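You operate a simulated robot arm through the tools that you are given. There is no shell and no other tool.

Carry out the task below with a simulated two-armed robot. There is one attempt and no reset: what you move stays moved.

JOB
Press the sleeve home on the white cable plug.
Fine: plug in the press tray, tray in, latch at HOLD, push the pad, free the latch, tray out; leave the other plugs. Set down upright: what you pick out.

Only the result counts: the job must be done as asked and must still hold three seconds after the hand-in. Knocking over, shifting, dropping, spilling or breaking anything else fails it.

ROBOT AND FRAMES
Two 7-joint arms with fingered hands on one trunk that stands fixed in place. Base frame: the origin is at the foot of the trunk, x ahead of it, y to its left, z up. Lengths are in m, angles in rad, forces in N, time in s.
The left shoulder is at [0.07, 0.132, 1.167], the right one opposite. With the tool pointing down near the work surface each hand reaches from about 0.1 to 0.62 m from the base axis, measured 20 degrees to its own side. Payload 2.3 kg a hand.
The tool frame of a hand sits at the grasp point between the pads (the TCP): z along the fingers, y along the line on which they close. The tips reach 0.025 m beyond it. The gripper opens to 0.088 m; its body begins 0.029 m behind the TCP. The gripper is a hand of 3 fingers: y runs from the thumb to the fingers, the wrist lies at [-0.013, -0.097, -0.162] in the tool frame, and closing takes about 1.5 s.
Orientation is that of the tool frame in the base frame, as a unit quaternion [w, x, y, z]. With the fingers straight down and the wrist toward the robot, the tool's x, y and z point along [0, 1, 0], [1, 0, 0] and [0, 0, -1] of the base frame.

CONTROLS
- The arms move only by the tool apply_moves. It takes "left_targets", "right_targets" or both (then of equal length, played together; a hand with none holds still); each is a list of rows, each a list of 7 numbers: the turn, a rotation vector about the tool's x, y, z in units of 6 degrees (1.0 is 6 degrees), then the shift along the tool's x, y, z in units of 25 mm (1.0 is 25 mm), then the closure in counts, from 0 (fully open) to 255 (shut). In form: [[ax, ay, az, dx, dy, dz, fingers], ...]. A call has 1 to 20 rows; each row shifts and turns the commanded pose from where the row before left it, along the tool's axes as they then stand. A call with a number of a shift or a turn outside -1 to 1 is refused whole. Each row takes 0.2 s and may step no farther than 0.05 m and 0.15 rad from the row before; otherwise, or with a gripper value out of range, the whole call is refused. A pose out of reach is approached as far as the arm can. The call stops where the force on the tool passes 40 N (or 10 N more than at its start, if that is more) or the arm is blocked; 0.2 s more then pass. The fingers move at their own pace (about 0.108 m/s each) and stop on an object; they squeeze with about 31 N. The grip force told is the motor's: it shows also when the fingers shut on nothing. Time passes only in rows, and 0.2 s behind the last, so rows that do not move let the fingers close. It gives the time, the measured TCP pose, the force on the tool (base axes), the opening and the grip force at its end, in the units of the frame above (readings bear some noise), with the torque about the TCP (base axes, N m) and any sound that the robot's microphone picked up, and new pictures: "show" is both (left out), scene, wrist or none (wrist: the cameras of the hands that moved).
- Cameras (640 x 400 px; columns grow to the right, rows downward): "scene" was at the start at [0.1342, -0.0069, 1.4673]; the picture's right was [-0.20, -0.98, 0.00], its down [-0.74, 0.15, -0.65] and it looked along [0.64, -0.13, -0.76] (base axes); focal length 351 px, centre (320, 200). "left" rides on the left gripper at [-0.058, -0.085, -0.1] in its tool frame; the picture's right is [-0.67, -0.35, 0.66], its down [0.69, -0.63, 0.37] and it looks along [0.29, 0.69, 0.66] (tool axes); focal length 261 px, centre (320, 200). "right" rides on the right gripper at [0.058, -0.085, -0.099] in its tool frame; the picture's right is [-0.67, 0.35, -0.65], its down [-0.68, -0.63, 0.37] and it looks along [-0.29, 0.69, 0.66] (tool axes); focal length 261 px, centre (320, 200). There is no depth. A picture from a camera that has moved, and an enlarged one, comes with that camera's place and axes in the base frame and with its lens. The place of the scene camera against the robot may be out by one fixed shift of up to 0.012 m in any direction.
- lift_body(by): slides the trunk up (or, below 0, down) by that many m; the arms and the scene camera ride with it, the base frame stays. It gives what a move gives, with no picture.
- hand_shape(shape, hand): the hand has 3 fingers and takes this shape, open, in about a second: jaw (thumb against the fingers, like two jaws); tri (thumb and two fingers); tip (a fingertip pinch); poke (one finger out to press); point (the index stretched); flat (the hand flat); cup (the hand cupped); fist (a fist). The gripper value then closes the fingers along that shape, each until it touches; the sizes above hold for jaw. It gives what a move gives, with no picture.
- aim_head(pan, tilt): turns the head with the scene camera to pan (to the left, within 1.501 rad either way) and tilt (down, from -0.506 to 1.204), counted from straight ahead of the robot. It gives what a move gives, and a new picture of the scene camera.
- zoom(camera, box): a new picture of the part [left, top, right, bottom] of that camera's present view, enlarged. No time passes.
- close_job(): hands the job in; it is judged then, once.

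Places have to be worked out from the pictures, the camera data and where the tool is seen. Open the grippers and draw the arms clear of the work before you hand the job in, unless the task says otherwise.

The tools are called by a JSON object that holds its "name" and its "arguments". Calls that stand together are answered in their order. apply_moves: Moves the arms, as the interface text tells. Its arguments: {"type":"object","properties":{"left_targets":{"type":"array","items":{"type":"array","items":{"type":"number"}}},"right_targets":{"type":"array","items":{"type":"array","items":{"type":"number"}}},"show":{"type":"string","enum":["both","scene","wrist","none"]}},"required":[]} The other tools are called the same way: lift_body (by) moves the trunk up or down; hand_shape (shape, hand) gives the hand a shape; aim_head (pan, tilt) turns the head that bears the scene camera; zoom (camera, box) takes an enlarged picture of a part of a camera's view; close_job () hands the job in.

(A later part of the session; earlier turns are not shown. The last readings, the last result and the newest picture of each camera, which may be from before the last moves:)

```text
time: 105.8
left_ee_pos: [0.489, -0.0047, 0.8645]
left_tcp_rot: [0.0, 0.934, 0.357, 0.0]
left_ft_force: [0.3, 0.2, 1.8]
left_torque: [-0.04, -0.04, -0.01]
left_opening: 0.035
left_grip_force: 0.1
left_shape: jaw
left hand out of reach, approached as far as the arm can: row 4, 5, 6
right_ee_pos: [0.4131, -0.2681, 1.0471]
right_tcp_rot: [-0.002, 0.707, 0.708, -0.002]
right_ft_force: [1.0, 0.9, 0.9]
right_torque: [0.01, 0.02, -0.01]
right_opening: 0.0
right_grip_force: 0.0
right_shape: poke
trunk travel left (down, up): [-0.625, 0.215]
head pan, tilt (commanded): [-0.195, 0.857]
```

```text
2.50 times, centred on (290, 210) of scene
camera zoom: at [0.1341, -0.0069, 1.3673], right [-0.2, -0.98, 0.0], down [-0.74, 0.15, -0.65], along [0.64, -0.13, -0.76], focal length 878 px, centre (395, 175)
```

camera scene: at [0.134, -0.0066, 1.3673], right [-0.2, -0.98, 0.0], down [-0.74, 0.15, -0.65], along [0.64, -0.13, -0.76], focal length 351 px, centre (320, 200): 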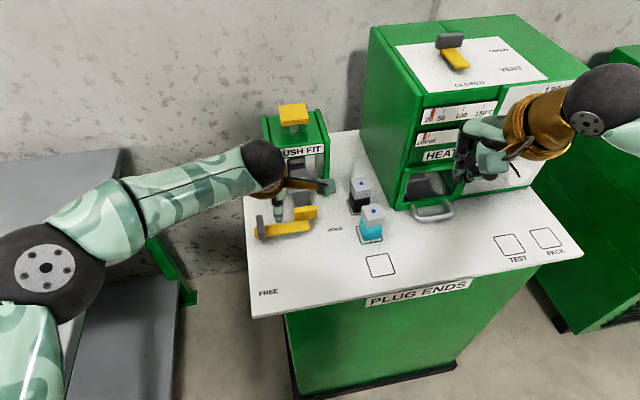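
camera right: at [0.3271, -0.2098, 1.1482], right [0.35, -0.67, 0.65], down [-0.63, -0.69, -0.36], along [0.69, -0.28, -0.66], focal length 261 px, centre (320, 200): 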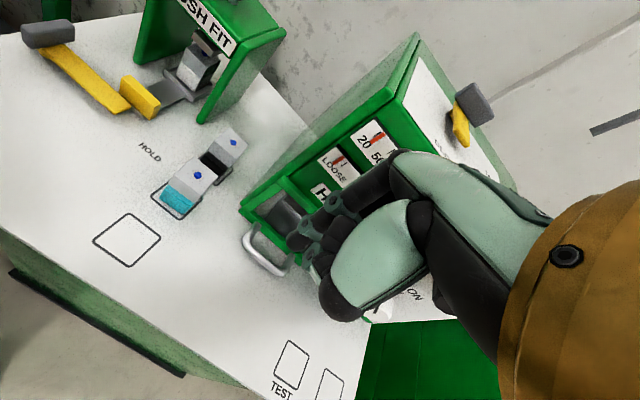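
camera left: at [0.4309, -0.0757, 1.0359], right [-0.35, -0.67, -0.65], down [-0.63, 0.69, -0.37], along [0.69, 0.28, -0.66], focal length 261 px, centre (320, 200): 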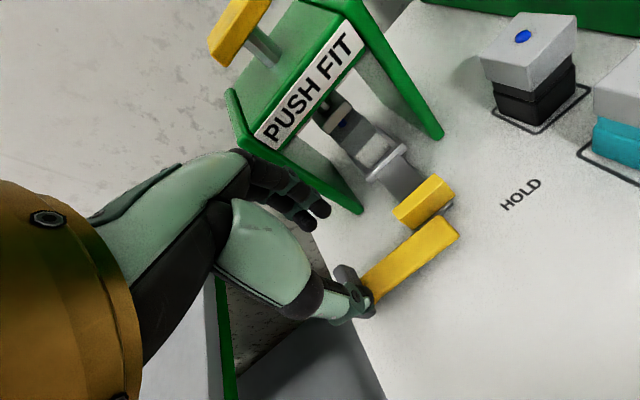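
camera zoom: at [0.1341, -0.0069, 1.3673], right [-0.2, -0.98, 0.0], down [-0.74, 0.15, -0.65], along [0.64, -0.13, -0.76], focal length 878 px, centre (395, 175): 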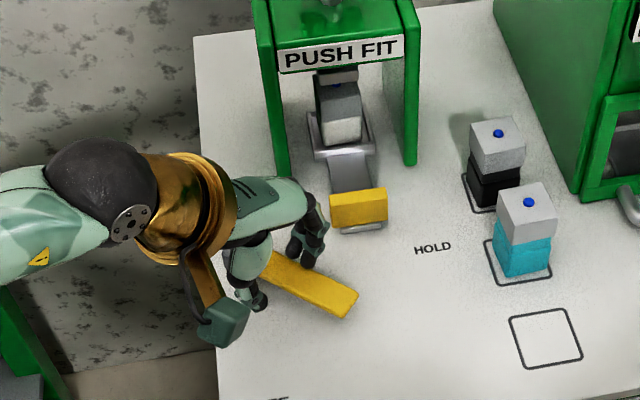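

The hand's yaw limit is reached (about 48°) with the lever at about 42°. I'll open the jaw more for slack and then push the lever the rest of the way with the fingers by translating only.

{"name": "apply_moves", "arguments": {"left_targets": [[0, 0, 0, 0, 0, 0, 80], [0, 0, 0, 0, 0, 0, 80], [0, 0, 0, 0, 0, 0, 80], [0, 0, 0, -0.138, -0.252, 0, 80], [0, 0, 0, -0.138, -0.252, 0, 80], [0, 0, 0, -0.138, -0.252, 0, 80], [0, 0, 0, -0.138, -0.252, 0, 80], [0, 0, 0, 0, 0, 0, 80]], "show": "none"}}

{"name": "zoom", "arguments": {"camera": "left", "box": [240, 100, 480, 320]}}

{"name": "zoom", "arguments": {"camera": "scene", "box": [220, 130, 360, 290]}}

```text
time: 107.6
left_ee_pos: [0.4618, 0.005, 0.8642]
left_tcp_rot: [0.0, 0.934, 0.358, 0.0]
left_ft_force: [0.7, -0.8, 1.5]
left_torque: [-0.05, -0.1, -0.04]
left_opening: 0.0603
left_grip_force: 0.0
left_shape: jaw
right_ee_pos: [0.4113, -0.2682, 1.048]
right_tcp_rot: [-0.002, 0.706, 0.708, -0.002]
right_ft_force: [0.4, -1.0, -0.2]
right_torque: [-0.03, 0.01, 0.01]
right_opening: 0.0
right_grip_force: 0.0
right_shape: poke
trunk travel left (down, up): [-0.625, 0.215]
head pan, tilt (commanded): [-0.195, 0.857]
```

```text
1.82 times, centred on (360, 210) of left
camera zoom: at [0.3621, 0.029, 0.964], right [-0.73, -0.19, -0.66], down [0.09, 0.93, -0.37], along [0.68, -0.33, -0.66], focal length 474 px, centre (247, 182)
```

zoom: 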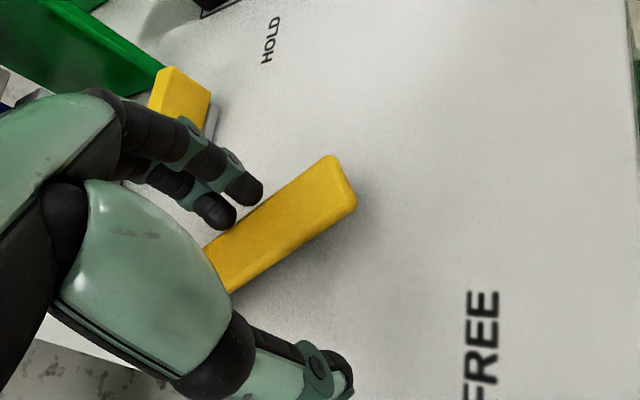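

```text
2.50 times, centred on (290, 210) of scene
camera zoom: at [0.1341, -0.0069, 1.3673], right [-0.2, -0.98, 0.0], down [-0.74, 0.15, -0.65], along [0.64, -0.13, -0.76], focal length 878 px, centre (395, 175)
```

zoom: 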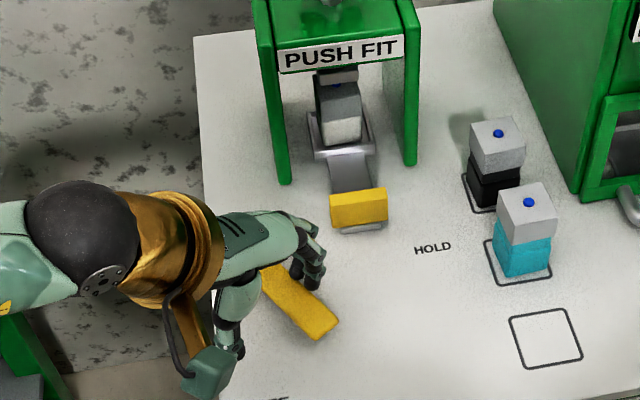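

It works, and the lever has turned further. I'll continue along the arc toward FREE.

{"name": "apply_moves", "arguments": {"left_targets": [[0, 0, 0, -0.125, -0.2525, 0, 80], [0, 0, 0, -0.125, -0.2525, 0, 80], [0, 0, 0, -0.04, -0.297, 0, 80], [0, 0, 0, -0.04, -0.297, 0, 80], [0, 0, 0, 0, 0, 0, 80]], "show": "none"}}

{"name": "zoom", "arguments": {"camera": "left", "box": [240, 100, 480, 320]}}

{"name": "zoom", "arguments": {"camera": "scene", "box": [220, 130, 360, 290]}}

```text
time: 108.8
left_ee_pos: [0.438, 0.0188, 0.8638]
left_tcp_rot: [0.001, 0.934, 0.358, 0.0]
left_ft_force: [-0.3, 0.1, 0.3]
left_torque: [-0.01, -0.01, 0.02]
left_opening: 0.0604
left_grip_force: 0.1
left_shape: jaw
right_ee_pos: [0.4125, -0.2685, 1.048]
right_tcp_rot: [-0.003, 0.706, 0.708, -0.002]
right_ft_force: [-0.2, 0.3, 0.4]
right_torque: [-0.01, -0.02, 0.0]
right_opening: 0.0
right_grip_force: 0.0
right_shape: poke
trunk travel left (down, up): [-0.625, 0.215]
head pan, tilt (commanded): [-0.195, 0.857]
```

```text
1.82 times, centred on (360, 210) of left
camera zoom: at [0.338, 0.0436, 0.9641], right [-0.73, -0.19, -0.66], down [0.09, 0.93, -0.37], along [0.68, -0.33, -0.66], focal length 474 px, centre (247, 182)
```

zoom: 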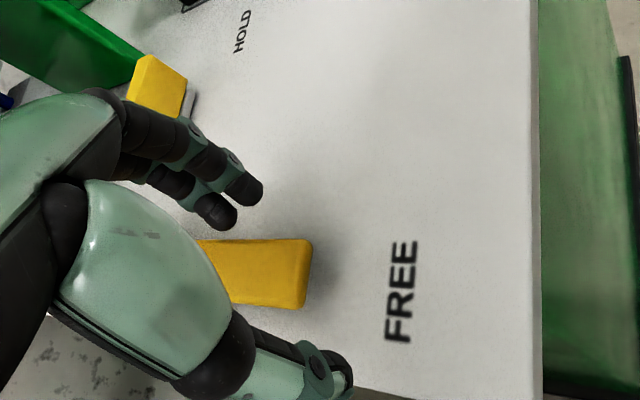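

```text
2.50 times, centred on (290, 210) of scene
camera zoom: at [0.1344, -0.007, 1.3672], right [-0.2, -0.98, 0.0], down [-0.74, 0.15, -0.65], along [0.64, -0.13, -0.76], focal length 878 px, centre (395, 175)
```

zoom: 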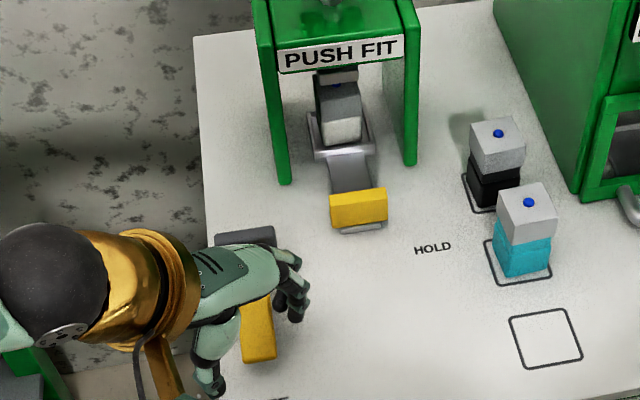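

The lever has swung fully to FREE (pointing at the front edge, clear of my fingers). I'll raise the left hand straight up and check.

{"name": "apply_moves", "arguments": {"left_targets": [[0, 0, 0, 0, 0, -0.5, 80], [0, 0, 0, 0, 0, -0.8, 80], [0, 0, 0, 0, 0, -0.9, 80], [0, 0, 0, 0, 0, -0.9, 80], [0, 0, 0, 0, 0, -0.9, 80], [0, 0, 0, 0, 0, -0.9, 80], [0, 0, 0, 0, 0, 0, 80]], "show": "both"}}

{"name": "zoom", "arguments": {"camera": "scene", "box": [220, 130, 360, 290]}}

```text
time: 110.4
left_ee_pos: [0.4392, 0.0196, 0.9865]
left_tcp_rot: [0.0, 0.934, 0.358, 0.0]
left_ft_force: [-0.8, -0.4, -0.1]
left_torque: [-0.01, 0.02, -0.01]
left_opening: 0.0602
left_grip_force: 0.0
left_shape: jaw
right_ee_pos: [0.4135, -0.268, 1.0487]
right_tcp_rot: [-0.001, 0.706, 0.708, -0.002]
right_ft_force: [-0.7, -0.2, 0.2]
right_torque: [-0.02, -0.02, 0.02]
right_opening: 0.0
right_grip_force: 0.0
right_shape: poke
trunk travel left (down, up): [-0.625, 0.215]
head pan, tilt (commanded): [-0.195, 0.857]
camera scene: at [0.1345, -0.0069, 1.3672], right [-0.2, -0.98, 0.0], down [-0.74, 0.15, -0.65], along [0.64, -0.13, -0.76], focal length 351 px, centre (320, 200)
camera left: at [0.3392, 0.0448, 1.0871], right [-0.73, -0.19, -0.66], down [0.09, 0.93, -0.37], along [0.68, -0.33, -0.66], focal length 261 px, centre (320, 200)
```

scene: 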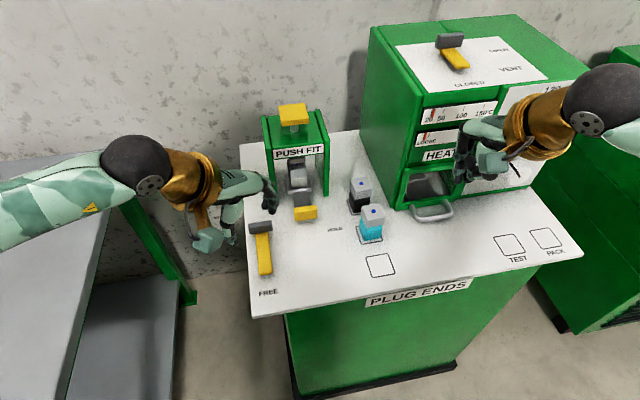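
left: 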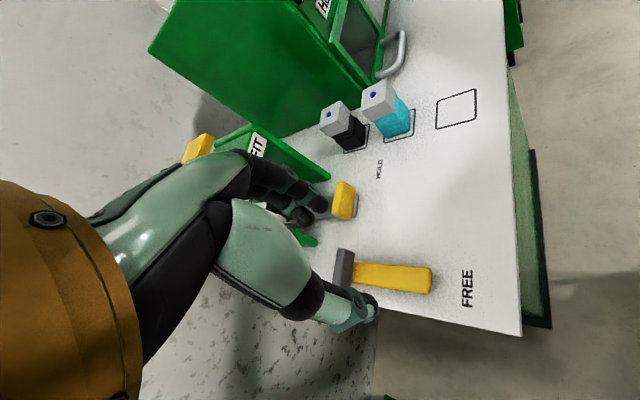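

```text
2.50 times, centred on (290, 210) of scene
camera zoom: at [0.1345, -0.0069, 1.3672], right [-0.2, -0.98, 0.0], down [-0.74, 0.15, -0.65], along [0.64, -0.13, -0.76], focal length 878 px, centre (395, 175)
```

zoom: 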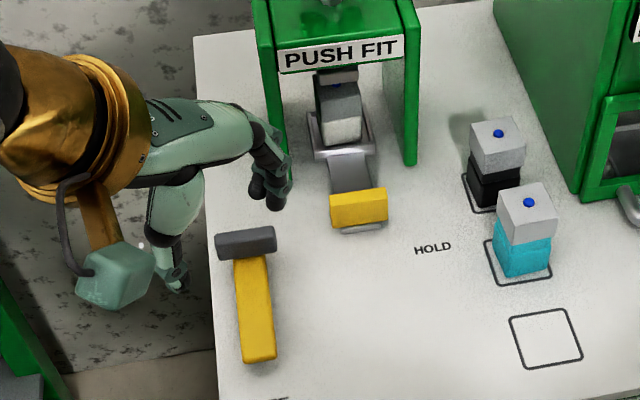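

The latch is at FREE. I'll park the left hand to the left, and give the right hand the jaw shape again for pulling the tray out.

{"name": "hand_shape", "arguments": {"hand": "right", "shape": "jaw"}}

{"name": "apply_moves", "arguments": {"left_targets": [[0, 0, 0, 0.24, -0.86, -0.2, 80], [0, 0, 0, 0.24, -0.86, -0.2, 80], [0, 0, 0, 0.24, -0.86, -0.2, 80], [0, 0, 0, 0.24, -0.86, -0.2, 80], [0, 0, 0, 0.24, -0.86, -0.2, 80], [0, 0, 0, 0.24, -0.86, 0, 80], [0, 0, 0, 0, 0, 0, 80], [0, 0, 0, 0, 0, 0, 80]], "right_targets": [[0, 0, 0, 0, 0, 0, 60], [0, 0, 0, 0, 0, 0, 123], [0, 0, 0, 0, 0, 0, 123], [0, 0, 0, 0, 0, 0, 123], [0, 0, 0, 0, 0, 0, 123], [0, 0, 0, 0, 0, 0, 123], [0, 0, 0, 0, 0, 0, 123], [0, 0, 0, 0, 0, 0, 123]], "show": "scene"}}

```text
time: 111.3
left_ee_pos: [0.4394, 0.0209, 0.9863]
left_tcp_rot: [0.0, 0.934, 0.357, 0.0]
left_ft_force: [0.7, 0.6, 0.1]
left_torque: [0.0, -0.01, -0.02]
left_opening: 0.0605
left_grip_force: 0.0
left_shape: jaw
right_ee_pos: [0.4119, -0.2686, 1.0487]
right_tcp_rot: [-0.002, 0.707, 0.707, -0.002]
right_ft_force: [0.4, 0.5, 0.1]
right_torque: [0.04, -0.02, 0.01]
right_opening: 0.0879
right_grip_force: 0.0
right_shape: jaw
trunk travel left (down, up): [-0.625, 0.215]
head pan, tilt (commanded): [-0.195, 0.857]
```

```text
time: 113.1
left_ee_pos: [0.3779, 0.1391, 1.0102]
left_tcp_rot: [0.0, 0.934, 0.358, 0.001]
left_ft_force: [-0.6, 0.3, 0.3]
left_torque: [0.0, -0.01, 0.01]
left_opening: 0.06
left_grip_force: 0.0
left_shape: jaw
right_ee_pos: [0.4114, -0.2676, 1.0485]
right_tcp_rot: [-0.002, 0.707, 0.708, -0.002]
right_ft_force: [0.5, -0.3, 0.4]
right_torque: [0.02, -0.01, -0.02]
right_opening: 0.0462
right_grip_force: 0.1
right_shape: jaw
trunk travel left (down, up): [-0.625, 0.215]
head pan, tilt (commanded): [-0.195, 0.857]
camera scene: at [0.1341, -0.0069, 1.3673], right [-0.2, -0.98, 0.0], down [-0.74, 0.15, -0.65], along [0.64, -0.13, -0.76], focal length 351 px, centre (320, 200)
```

scene: 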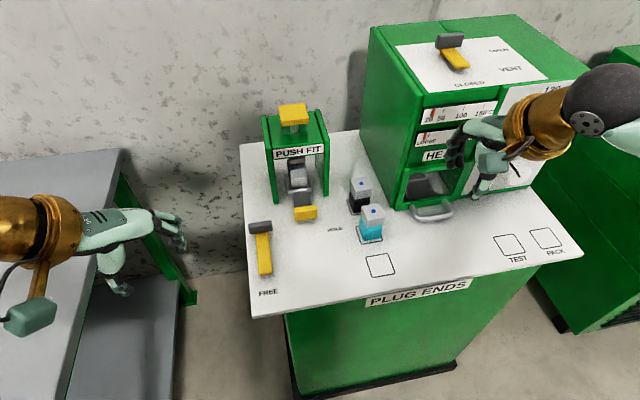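

Left hand is parked. I'll bring the right hand (jaw half open) in front of the tray handle, staying high over the other plugs.

{"name": "apply_moves", "arguments": {"right_targets": [[0, 0, 0, 0.88, 0.26, 0.1, 123], [0, 0, 0, 0.88, 0.26, 0.1, 123], [0, 0, 0, 0.88, 0.26, 0.1, 123], [0, 0, 0, 0.88, 0.26, 0.1, 123], [0, 0, 0, 0.88, 0.26, 0.1, 123], [0, 0, 0, 0.88, 0.26, 0.2, 123], [0, 0, 0, 0.88, 0.26, 0.3, 123], [0, 0, 0, 0.88, 0.26, 0.4, 123], [0, 0, 0, 0.88, 0.26, 0.5, 123], [0, 0, 0, 0, 0, 0, 123]], "show": "both"}}

{"name": "zoom", "arguments": {"camera": "right", "box": [180, 100, 400, 300]}}

```text
time: 115.3
left_ee_pos: [0.3776, 0.1389, 1.0102]
left_tcp_rot: [0.0, 0.933, 0.359, 0.0]
left_ft_force: [-0.4, -0.7, -0.1]
left_torque: [0.02, -0.01, 0.05]
left_opening: 0.06
left_grip_force: 0.1
left_shape: jaw
right_ee_pos: [0.4683, -0.0685, 1.0006]
right_tcp_rot: [-0.003, 0.706, 0.708, -0.002]
right_ft_force: [0.1, 0.3, -0.1]
right_torque: [-0.01, -0.02, -0.03]
right_opening: 0.0459
right_grip_force: 0.0
right_shape: jaw
trunk travel left (down, up): [-0.625, 0.215]
head pan, tilt (commanded): [-0.195, 0.857]
camera scene: at [0.134, -0.0072, 1.3673], right [-0.2, -0.98, 0.0], down [-0.74, 0.15, -0.65], along [0.64, -0.13, -0.76], focal length 351 px, centre (320, 200)
camera right: at [0.3837, -0.0094, 1.1005], right [0.35, -0.67, 0.65], down [-0.63, -0.69, -0.36], along [0.69, -0.28, -0.66], focal length 261 px, centre (320, 200)
```

scene: 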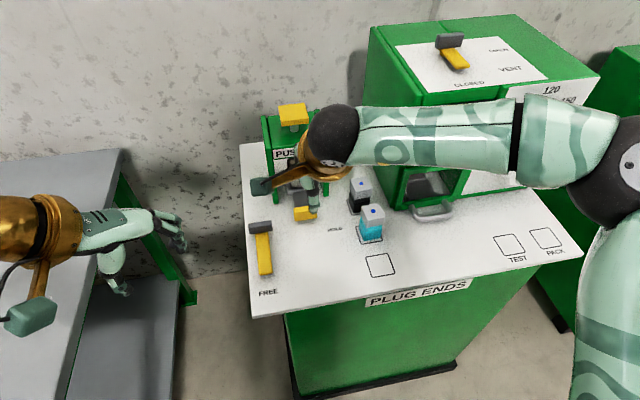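
right: 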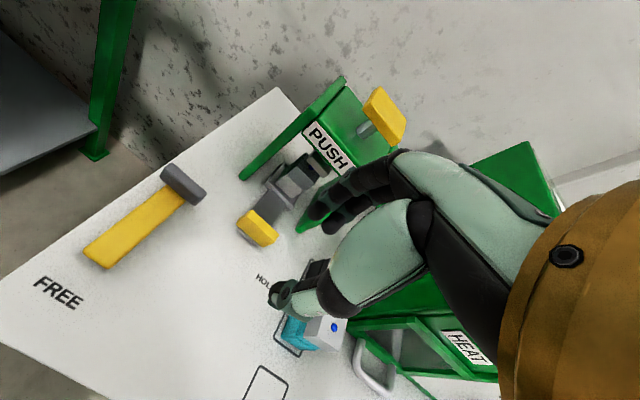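

```text
2.00 times, centred on (290, 200) of right
camera zoom: at [0.3837, -0.0094, 1.1005], right [0.35, -0.67, 0.65], down [-0.63, -0.69, -0.36], along [0.69, -0.28, -0.66], focal length 521 px, centre (380, 200)
```

zoom: 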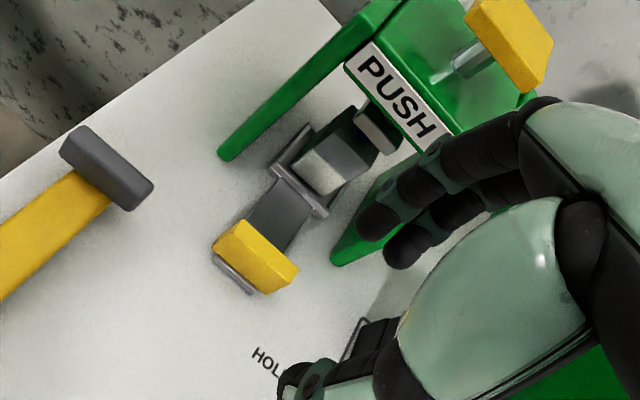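

The handle is now centred near (0.539,-0.069). I'll descend in front of it to z≈0.902, then slide forward over it, under the crossbar level.

{"name": "apply_moves", "arguments": {"right_targets": [[0, 0, 0, 0, 0, 0.8, 123], [0, 0, 0, 0, 0, 0.8, 123], [0, 0, 0, 0, 0, 0.8, 123], [0, 0, 0, 0, 0, 0.8, 123], [0, 0, 0, 0, 0, 0.72, 123], [0, 0, 0, 0, 0.5, 0, 123], [0, 0, 0, 0, 0.5, 0, 123], [0, 0, 0, 0, 0.5, 0, 123], [0, 0, 0, 0, 0.5, 0, 123], [0, 0, 0, 0, 0.5, 0, 123], [0, 0, 0, 0, 0.3, 0, 123], [0, 0, 0, 0, 0, 0, 123]], "show": "both"}}

{"name": "zoom", "arguments": {"camera": "right", "box": [200, 100, 420, 300]}}

{"name": "zoom", "arguments": {"camera": "scene", "box": [230, 100, 370, 260]}}

```text
time: 117.9
left_ee_pos: [0.3779, 0.1395, 1.0102]
left_tcp_rot: [-0.001, 0.934, 0.358, -0.001]
left_ft_force: [0.5, -0.6, -0.1]
left_torque: [0.0, -0.02, 0.01]
left_opening: 0.0605
left_grip_force: 0.0
left_shape: jaw
right_ee_pos: [0.5402, -0.0687, 0.9024]
right_tcp_rot: [-0.003, 0.707, 0.707, -0.001]
right_ft_force: [-0.3, 0.4, -0.2]
right_torque: [0.03, 0.02, -0.03]
right_opening: 0.0463
right_grip_force: 0.0
right_shape: jaw
trunk travel left (down, up): [-0.625, 0.215]
head pan, tilt (commanded): [-0.195, 0.857]
camera scene: at [0.1342, -0.0067, 1.3673], right [-0.2, -0.98, 0.0], down [-0.74, 0.15, -0.65], along [0.64, -0.13, -0.76], focal length 351 px, centre (320, 200)
camera right: at [0.4549, -0.0102, 1.0021], right [0.35, -0.67, 0.65], down [-0.63, -0.69, -0.36], along [0.69, -0.28, -0.66], focal length 261 px, centre (320, 200)
```

scene: 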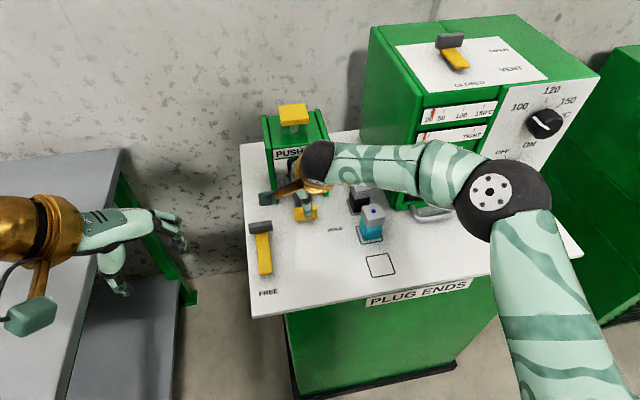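
right: 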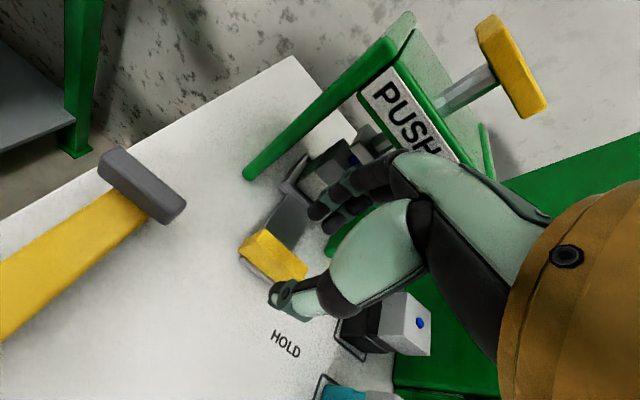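

```text
2.00 times, centred on (310, 200) of right
camera zoom: at [0.4549, -0.0102, 1.0021], right [0.35, -0.67, 0.65], down [-0.63, -0.69, -0.36], along [0.69, -0.28, -0.66], focal length 521 px, centre (340, 200)
```

zoom: 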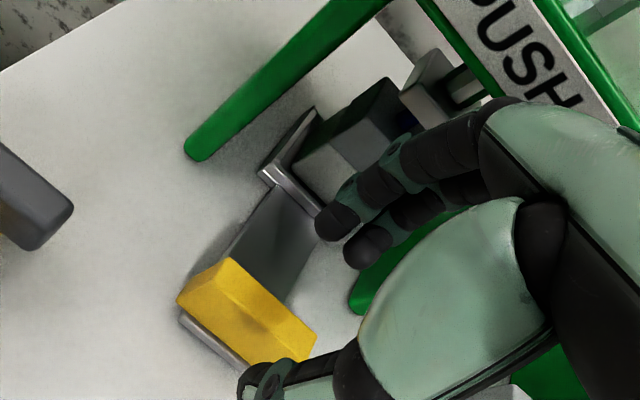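

```text
2.50 times, centred on (300, 180) of scene
camera zoom: at [0.1342, -0.0067, 1.3673], right [-0.2, -0.98, 0.0], down [-0.74, 0.15, -0.65], along [0.64, -0.13, -0.76], focal length 878 px, centre (370, 250)
```

zoom: 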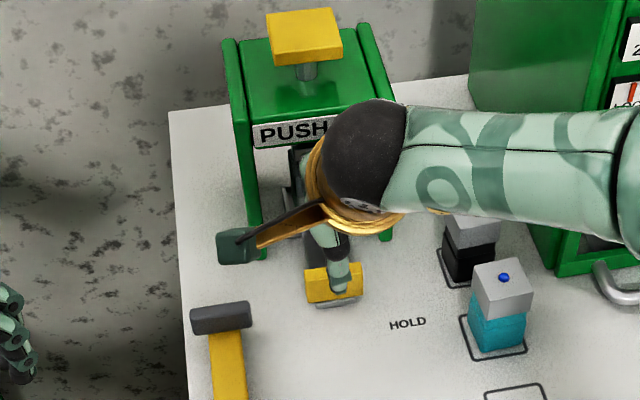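

The jaw is aligned over the handle. I'll lower to z≈0.872 and narrow the cage.

{"name": "apply_moves", "arguments": {"right_targets": [[0, 0, 0, 0, 0, 0.4, 123], [0, 0, 0, 0, 0, 0.4, 123], [0, 0, 0, 0, 0, 0.4, 123], [0, 0, 0, 0, 0, 0, 150], [0, 0, 0, 0, 0, 0, 175], [0, 0, 0, 0, 0, 0, 175], [0, 0, 0, 0, 0, 0, 175]], "show": "none"}}

{"name": "zoom", "arguments": {"camera": "right", "box": [200, 100, 420, 300]}}

{"name": "zoom", "arguments": {"camera": "scene", "box": [230, 100, 370, 260]}}

```text
time: 119.5
left_ee_pos: [0.3785, 0.1401, 1.0102]
left_tcp_rot: [0.0, 0.934, 0.358, 0.0]
left_ft_force: [-0.2, -0.1, 0.4]
left_torque: [-0.01, -0.02, -0.02]
left_opening: 0.0604
left_grip_force: 0.1
left_shape: jaw
right_ee_pos: [0.54, -0.0701, 0.8716]
right_tcp_rot: [-0.002, 0.707, 0.707, -0.001]
right_ft_force: [-0.7, -0.7, 0.3]
right_torque: [-0.02, 0.0, 0.02]
right_opening: 0.0283
right_grip_force: 0.0
right_shape: jaw
trunk travel left (down, up): [-0.625, 0.215]
head pan, tilt (commanded): [-0.195, 0.857]
```

```text
2.00 times, centred on (310, 200) of right
camera zoom: at [0.4548, -0.0109, 0.9721], right [0.35, -0.67, 0.65], down [-0.63, -0.69, -0.36], along [0.69, -0.28, -0.66], focal length 521 px, centre (340, 200)
```

zoom: 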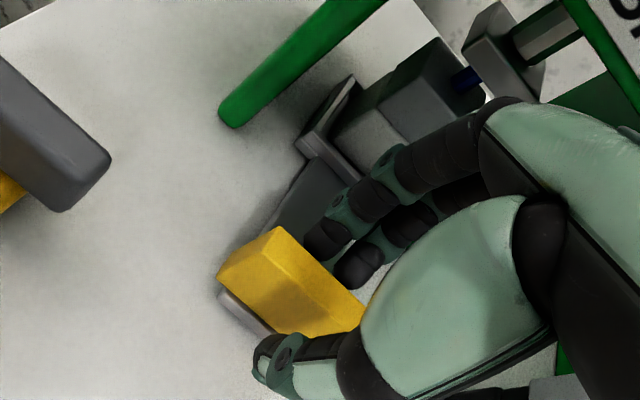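

```text
2.50 times, centred on (300, 180) of scene
camera zoom: at [0.1343, -0.0067, 1.3673], right [-0.2, -0.98, 0.0], down [-0.74, 0.15, -0.65], along [0.64, -0.13, -0.76], focal length 878 px, centre (370, 250)
```

zoom: 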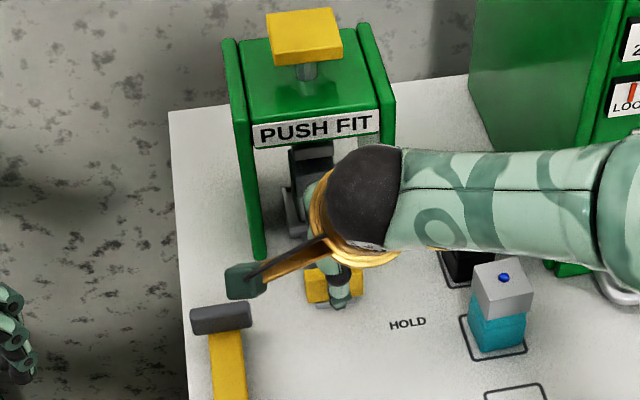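

The handle is caged. I'll pull the tray out slowly in −x.

{"name": "apply_moves", "arguments": {"right_targets": [[0, 0, 0, 0, -0.2, 0, 175], [0, 0, 0, 0, -0.2, 0, 175], [0, 0, 0, 0, -0.25, 0, 175], [0, 0, 0, 0, -0.25, 0, 175], [0, 0, 0, 0, -0.25, 0, 175], [0, 0, 0, 0, -0.25, 0, 175], [0, 0, 0, 0, -0.25, 0, 175], [0, 0, 0, 0, -0.25, 0, 175], [0, 0, 0, 0, 0, 0, 175]], "show": "both"}}

{"name": "zoom", "arguments": {"camera": "right", "box": [200, 100, 420, 300]}}

{"name": "zoom", "arguments": {"camera": "scene", "box": [230, 100, 370, 260]}}

```text
time: 121.5
left_ee_pos: [0.3785, 0.1393, 1.0108]
left_tcp_rot: [0.001, 0.934, 0.358, -0.001]
left_ft_force: [0.0, -0.3, 0.0]
left_torque: [-0.02, 0.01, -0.01]
left_opening: 0.0601
left_grip_force: 0.0
left_shape: jaw
right_ee_pos: [0.492, -0.0705, 0.8722]
right_tcp_rot: [-0.002, 0.707, 0.707, -0.003]
right_ft_force: [0.5, 0.3, -0.2]
right_torque: [0.02, -0.02, 0.02]
right_opening: 0.0279
right_grip_force: 0.0
right_shape: jaw
trunk travel left (down, up): [-0.625, 0.215]
head pan, tilt (commanded): [-0.195, 0.857]
camera scene: at [0.1346, -0.0066, 1.3672], right [-0.2, -0.98, 0.0], down [-0.74, 0.15, -0.65], along [0.64, -0.13, -0.76], focal length 351 px, centre (320, 200)
camera right: at [0.408, -0.011, 0.972], right [0.35, -0.67, 0.65], down [-0.63, -0.69, -0.36], along [0.69, -0.28, -0.66], focal length 261 px, centre (320, 200)
```

scene: 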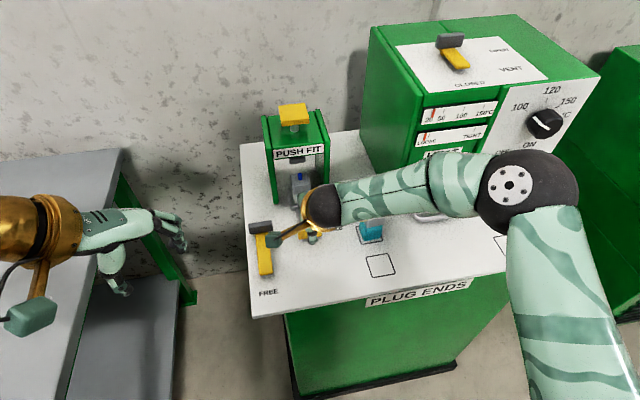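
right: 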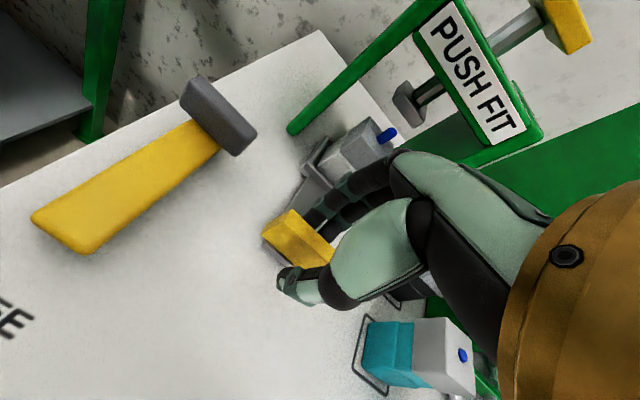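

```text
2.00 times, centred on (310, 200) of right
camera zoom: at [0.408, -0.011, 0.972], right [0.35, -0.67, 0.65], down [-0.63, -0.69, -0.36], along [0.69, -0.28, -0.66], focal length 521 px, centre (340, 200)
```

zoom: 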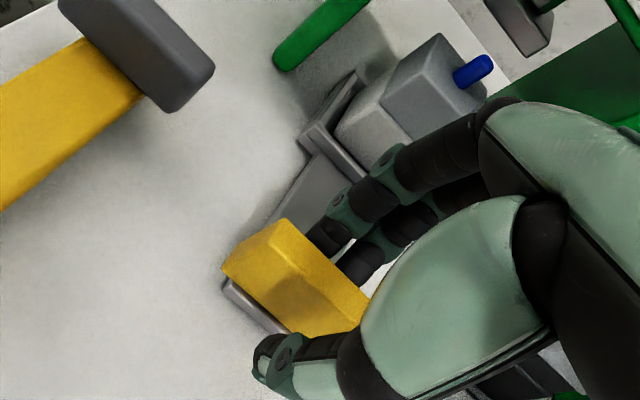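

```text
2.50 times, centred on (300, 180) of scene
camera zoom: at [0.1346, -0.0066, 1.3672], right [-0.2, -0.98, 0.0], down [-0.74, 0.15, -0.65], along [0.64, -0.13, -0.76], focal length 878 px, centre (370, 250)
```

zoom: 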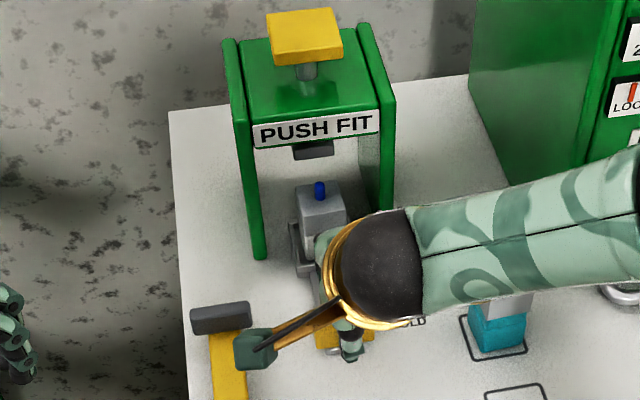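

The tray is halfway out and the blue pin now protrudes, so the sleeve is down. I'll keep pulling toward the out stop.

{"name": "apply_moves", "arguments": {"right_targets": [[0, 0, 0, 0, -0.25, 0, 175], [0, 0, 0, 0, -0.25, 0, 175], [0, 0, 0, 0, -0.25, 0, 175], [0, 0, 0, 0, -0.25, 0, 175], [0, 0, 0, 0, -0.25, 0, 175], [0, 0, 0, 0, -0.25, 0, 175], [0, 0, 0, 0, -0.25, 0, 175], [0, 0, 0, 0, -0.25, 0, 175], [0, 0, 0, 0, -0.25, 0, 175], [0, 0, 0, 0, -0.25, 0, 175], [0, 0, 0, 0, -0.25, 0, 175], [0, 0, 0, 0, -0.25, 0, 175], [0, 0, 0, 0, -0.2, 0, 175], [0, 0, 0, 0, -0.15, 0, 175], [0, 0, 0, 0, 0, 0, 175]], "show": "both"}}

{"name": "zoom", "arguments": {"camera": "right", "box": [200, 100, 420, 300]}}

```text
time: 124.7
left_ee_pos: [0.3797, 0.1403, 1.0107]
left_tcp_rot: [0.0, 0.934, 0.358, 0.0]
left_ft_force: [-0.1, 0.0, -0.7]
left_torque: [-0.02, 0.0, 0.02]
left_opening: 0.0603
left_grip_force: 0.1
left_shape: jaw
right_ee_pos: [0.4086, -0.0694, 0.8735]
right_tcp_rot: [-0.001, 0.706, 0.708, -0.002]
right_ft_force: [0.5, -0.3, 0.1]
right_torque: [0.0, -0.01, 0.02]
right_opening: 0.0279
right_grip_force: 0.2
right_shape: jaw
trunk travel left (down, up): [-0.625, 0.215]
head pan, tilt (commanded): [-0.195, 0.857]
camera scene: at [0.1345, -0.0067, 1.3672], right [-0.2, -0.98, 0.0], down [-0.74, 0.15, -0.65], along [0.64, -0.13, -0.76], focal length 351 px, centre (320, 200)
camera right: at [0.3237, -0.0109, 0.9728], right [0.35, -0.67, 0.65], down [-0.63, -0.69, -0.36], along [0.69, -0.28, -0.66], focal length 261 px, centre (320, 200)
```

scene: 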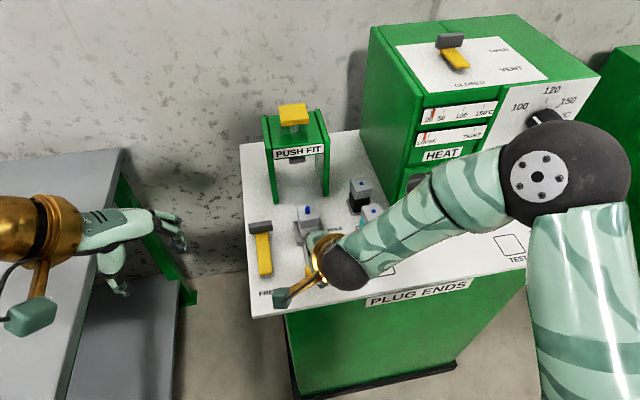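
right: 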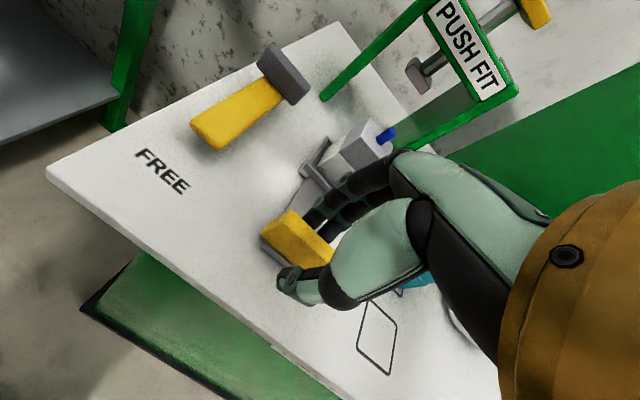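

```text
2.00 times, centred on (310, 200) of right
camera zoom: at [0.3237, -0.0109, 0.9728], right [0.35, -0.67, 0.65], down [-0.63, -0.69, -0.36], along [0.69, -0.28, -0.66], focal length 521 px, centre (340, 200)
```

zoom: 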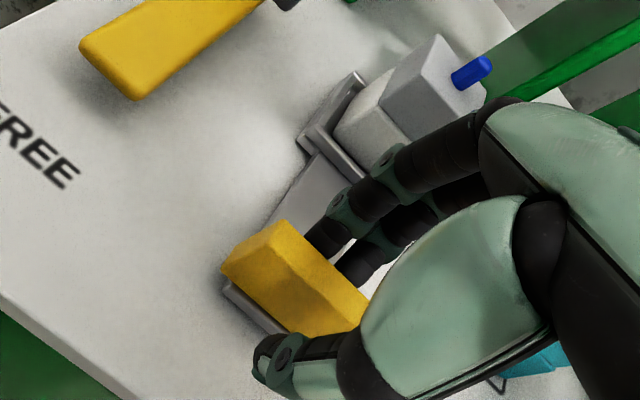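

About 2–3 cm remain to the original position. I'll pull on in 3 mm steps and watch for the stop.

{"name": "apply_moves", "arguments": {"right_targets": [[0, 0, 0, 0, -0.12, 0, 175], [0, 0, 0, 0, -0.12, 0, 175], [0, 0, 0, 0, -0.12, 0, 175], [0, 0, 0, 0, -0.12, 0, 175], [0, 0, 0, 0, -0.12, 0, 175], [0, 0, 0, 0, -0.12, 0, 175], [0, 0, 0, 0, -0.12, 0, 175], [0, 0, 0, 0, 0, 0, 175]], "show": "none"}}

{"name": "apply_moves", "arguments": {"right_targets": [[0, 0, 0, 0, -0.08, 0, 175], [0, 0, 0, 0, -0.08, 0, 175], [0, 0, 0, 0, -0.08, 0, 175], [0, 0, 0, 0, 0, 0, 175]], "show": "both"}}

{"name": "zoom", "arguments": {"camera": "right", "box": [200, 100, 420, 300]}}

```text
time: 126.5
left_ee_pos: [0.3794, 0.141, 1.0112]
left_tcp_rot: [0.0, 0.934, 0.358, 0.0]
left_ft_force: [0.4, 0.9, -0.3]
left_torque: [0.0, 0.0, 0.01]
left_opening: 0.0602
left_grip_force: 0.2
left_shape: jaw
right_ee_pos: [0.3897, -0.0691, 0.8727]
right_tcp_rot: [-0.002, 0.706, 0.708, -0.002]
right_ft_force: [0.6, -0.1, 0.0]
right_torque: [0.01, -0.01, -0.01]
right_opening: 0.0281
right_grip_force: 0.0
right_shape: jaw
trunk travel left (down, up): [-0.625, 0.215]
head pan, tilt (commanded): [-0.195, 0.857]
```

```text
time: 127.5
left_ee_pos: [0.3796, 0.14, 1.0107]
left_tcp_rot: [0.0, 0.934, 0.359, -0.001]
left_ft_force: [0.6, -0.4, 0.1]
left_torque: [-0.02, 0.01, 0.02]
left_opening: 0.0605
left_grip_force: 0.1
left_shape: jaw
right_ee_pos: [0.3826, -0.07, 0.8711]
right_tcp_rot: [-0.002, 0.706, 0.708, -0.002]
right_ft_force: [3.3, -0.3, 1.3]
right_torque: [-0.02, -0.09, -0.02]
right_opening: 0.0293
right_grip_force: 0.1
right_shape: jaw
trunk travel left (down, up): [-0.625, 0.215]
head pan, tilt (commanded): [-0.195, 0.857]
camera scene: at [0.1358, -0.0068, 1.3671], right [-0.2, -0.98, 0.0], down [-0.74, 0.15, -0.65], along [0.64, -0.13, -0.76], focal length 351 px, centre (320, 200)
camera right: at [0.2982, -0.011, 0.9727], right [0.35, -0.67, 0.65], down [-0.63, -0.69, -0.36], along [0.69, -0.28, -0.66], focal length 261 px, centre (320, 200)
```

scene: 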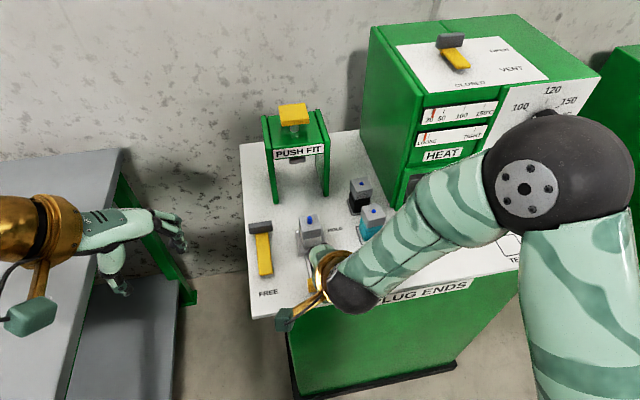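
right: 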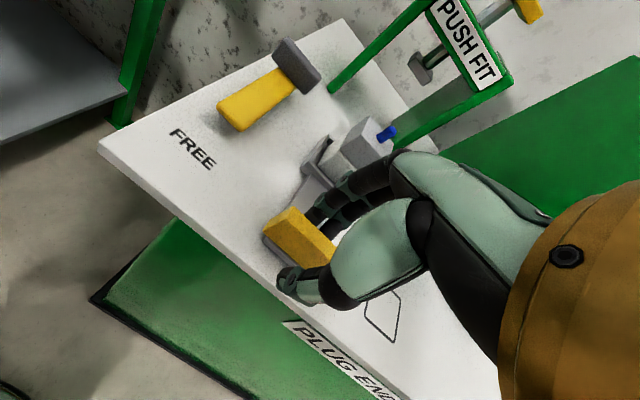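

```text
2.00 times, centred on (310, 200) of right
camera zoom: at [0.2982, -0.011, 0.9727], right [0.35, -0.67, 0.65], down [-0.63, -0.69, -0.36], along [0.69, -0.28, -0.66], focal length 521 px, centre (340, 200)
```

zoom: 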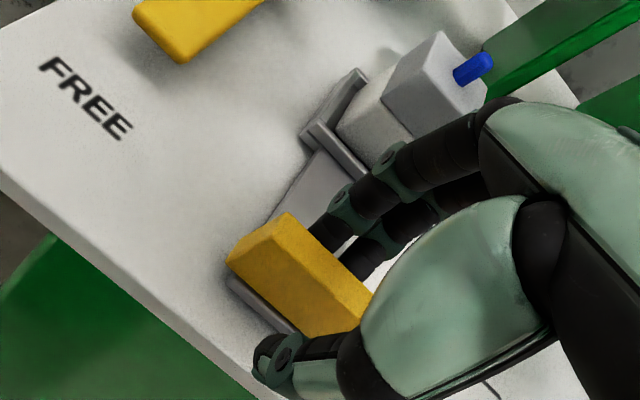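

The tray is at its out stop (a slight 3 N reaction). I'll centre the cage, open a little, and lift off the handle.

{"name": "apply_moves", "arguments": {"right_targets": [[0, 0, 0, 0, 0.2, 0, 175], [0, 0, 0, 0, 0.06, 0, 150], [0, 0, 0, 0, 0, 0, 130], [0, 0, 0, 0, 0, 0, 130], [0, 0, 0, 0, 0, -0.4, 130], [0, 0, 0, 0, 0, -0.7, 130], [0, 0, 0, 0, 0, -0.9, 130], [0, 0, 0, 0, 0, -0.9, 130], [0, 0, 0, 0, 0, -0.9, 130], [0, 0, 0, 0, 0, 0, 130]], "show": "both"}}

{"name": "zoom", "arguments": {"camera": "right", "box": [160, 100, 360, 300]}}

{"name": "zoom", "arguments": {"camera": "scene", "box": [240, 160, 400, 310]}}

```text
time: 129.7
left_ee_pos: [0.3789, 0.1388, 1.0102]
left_tcp_rot: [0.0, 0.934, 0.358, 0.001]
left_ft_force: [-0.1, 1.4, -0.4]
left_torque: [0.0, -0.03, -0.01]
left_opening: 0.0603
left_grip_force: 0.0
left_shape: jaw
right_ee_pos: [0.3873, -0.0663, 0.9551]
right_tcp_rot: [-0.007, 0.703, 0.711, 0.004]
right_ft_force: [0.6, 0.0, 0.6]
right_torque: [0.02, -0.03, 0.03]
right_opening: 0.0427
right_grip_force: 0.1
right_shape: jaw
right hand out of reach, approached as far as the arm can: row 9
trunk travel left (down, up): [-0.625, 0.215]
head pan, tilt (commanded): [-0.195, 0.857]
camera scene: at [0.1344, -0.0068, 1.3673], right [-0.2, -0.98, 0.0], down [-0.74, 0.15, -0.65], along [0.64, -0.13, -0.76], focal length 351 px, centre (320, 200)
camera right: at [0.3029, -0.0107, 1.0559], right [0.36, -0.68, 0.64], down [-0.62, -0.69, -0.37], along [0.7, -0.27, -0.67], focal length 261 px, centre (320, 200)
```

scene: 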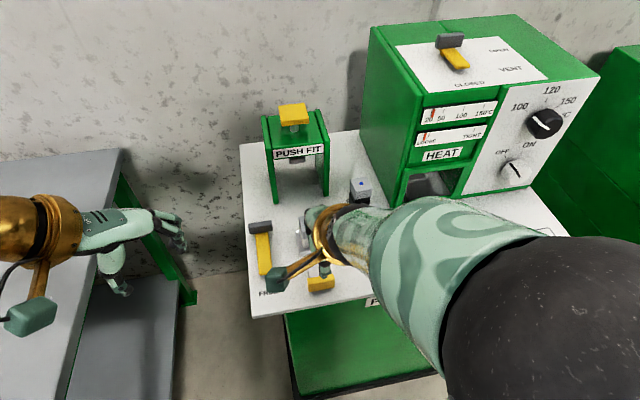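
right: 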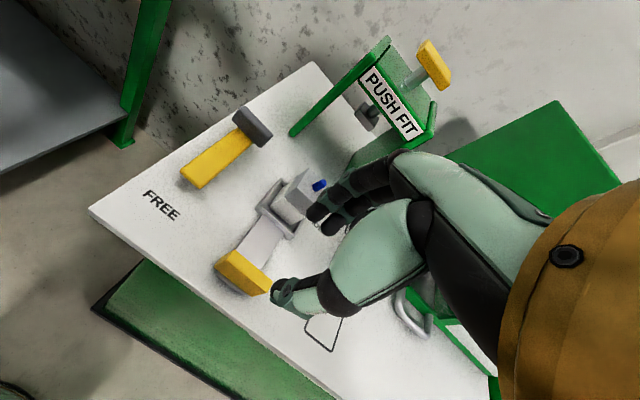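

```text
2.00 times, centred on (260, 200) of right
camera zoom: at [0.3029, -0.0107, 1.0559], right [0.36, -0.68, 0.64], down [-0.62, -0.69, -0.37], along [0.7, -0.27, -0.67], focal length 521 px, centre (440, 200)
```

zoom: 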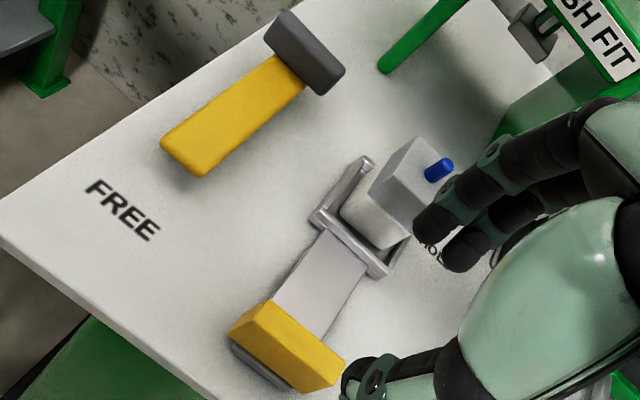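

```text
2.67 times, centred on (320, 235) of scene
camera zoom: at [0.1344, -0.0068, 1.3673], right [-0.2, -0.98, 0.0], down [-0.74, 0.15, -0.65], along [0.64, -0.13, -0.76], focal length 937 px, centre (320, 107)
```

zoom: 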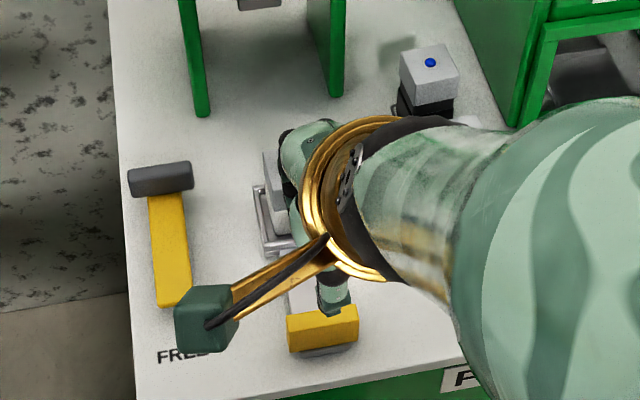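

The plug stands upright in the out tray with the sleeve home, and the latch is FREE. I'll draw the right hand off to the right and up, away from the work.

{"name": "apply_moves", "arguments": {"right_targets": [[0, 0, 0, -0.5, 0, -0.2, 100], [0, 0, 0, -0.8, 0, -0.3, 60], [0, 0, 0, -0.8, 0, -0.3, 0], [0, 0, 0, -0.8, 0, -0.3, 0], [0, 0, 0, -0.8, 0, -0.3, 0], [0, 0, 0, -0.8, 0, -0.3, 0], [0, 0, 0, -0.8, 0, -0.3, 0], [0, 0, 0, -0.8, 0, -0.2, 0], [0, 0, 0, -0.8, 0, -0.2, 0], [0, 0, 0, -0.8, -0.2, -0.2, 0], [0, 0, 0, 0, 0, 0, 0]], "show": "both"}}

```text
time: 132.1
left_ee_pos: [0.3782, 0.1397, 1.0107]
left_tcp_rot: [0.0, 0.933, 0.359, 0.0]
left_ft_force: [-1.2, -0.5, -0.3]
left_torque: [-0.01, 0.01, 0.01]
left_opening: 0.0604
left_grip_force: 0.0
left_shape: jaw
right_ee_pos: [0.3849, -0.2581, 1.0205]
right_tcp_rot: [-0.001, 0.706, 0.708, -0.003]
right_ft_force: [0.6, -0.6, 0.4]
right_torque: [0.0, -0.03, 0.0]
right_opening: 0.0877
right_grip_force: 0.1
right_shape: jaw
right hand out of reach, approached as far as the arm can: row 4, 5
trunk travel left (down, up): [-0.625, 0.215]
head pan, tilt (commanded): [-0.195, 0.857]
camera scene: at [0.1343, -0.0064, 1.3673], right [-0.2, -0.98, 0.0], down [-0.74, 0.15, -0.65], along [0.64, -0.13, -0.76], focal length 351 px, centre (320, 200)
camera right: at [0.3005, -0.1994, 1.1205], right [0.35, -0.67, 0.65], down [-0.63, -0.69, -0.36], along [0.69, -0.28, -0.66], focal length 261 px, centre (320, 200)
```

scene: 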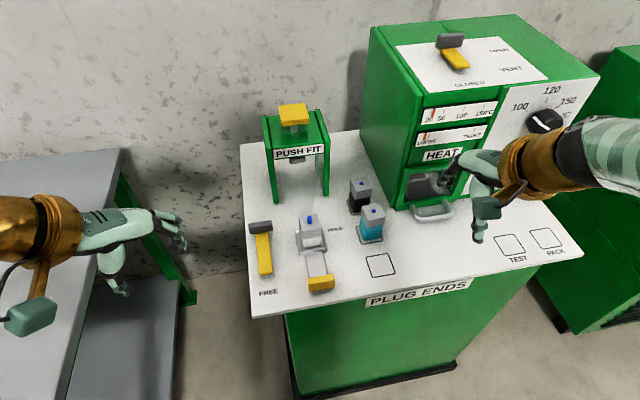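
right: 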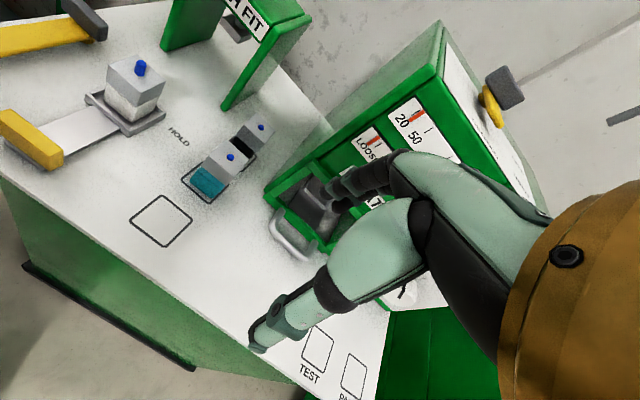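

Both arms are clear. I'll take close-up views to verify the final state.

{"name": "zoom", "arguments": {"camera": "scene", "box": [240, 170, 400, 310]}}

{"name": "zoom", "arguments": {"camera": "right", "box": [0, 0, 300, 200]}}

{"name": "zoom", "arguments": {"camera": "right", "box": [80, 30, 280, 180]}}

```text
2.86 times, centred on (320, 240) of scene
camera zoom: at [0.1343, -0.0064, 1.3673], right [-0.2, -0.98, 0.0], down [-0.74, 0.15, -0.65], along [0.64, -0.13, -0.76], focal length 1004 px, centre (320, 86)
```

zoom: 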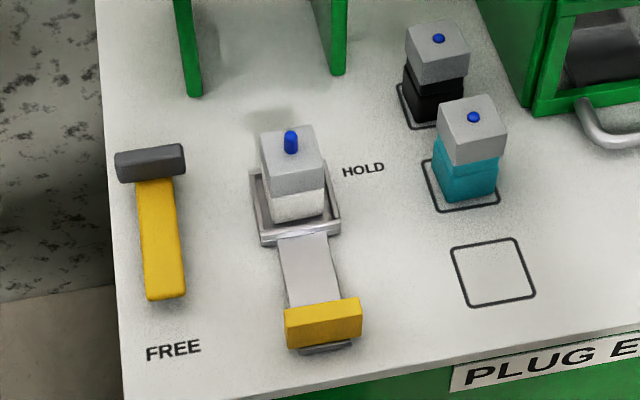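

```text
2.00 times, centred on (150, 100) of right
camera zoom: at [0.3005, -0.1994, 1.1205], right [0.35, -0.67, 0.65], down [-0.63, -0.69, -0.36], along [0.69, -0.28, -0.66], focal length 521 px, centre (660, 400)
```

zoom: 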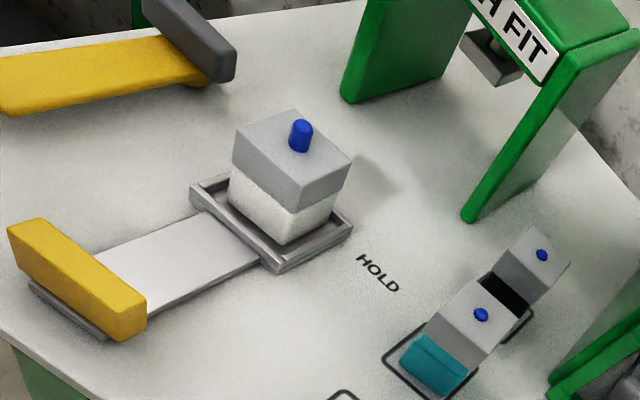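

```text
2.67 times, centred on (180, 105) of right
camera zoom: at [0.3005, -0.1994, 1.1205], right [0.35, -0.67, 0.65], down [-0.63, -0.69, -0.36], along [0.69, -0.28, -0.66], focal length 695 px, centre (693, 453)
```

zoom: 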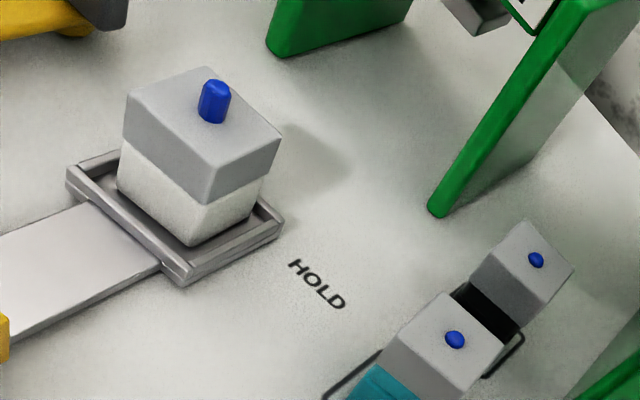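

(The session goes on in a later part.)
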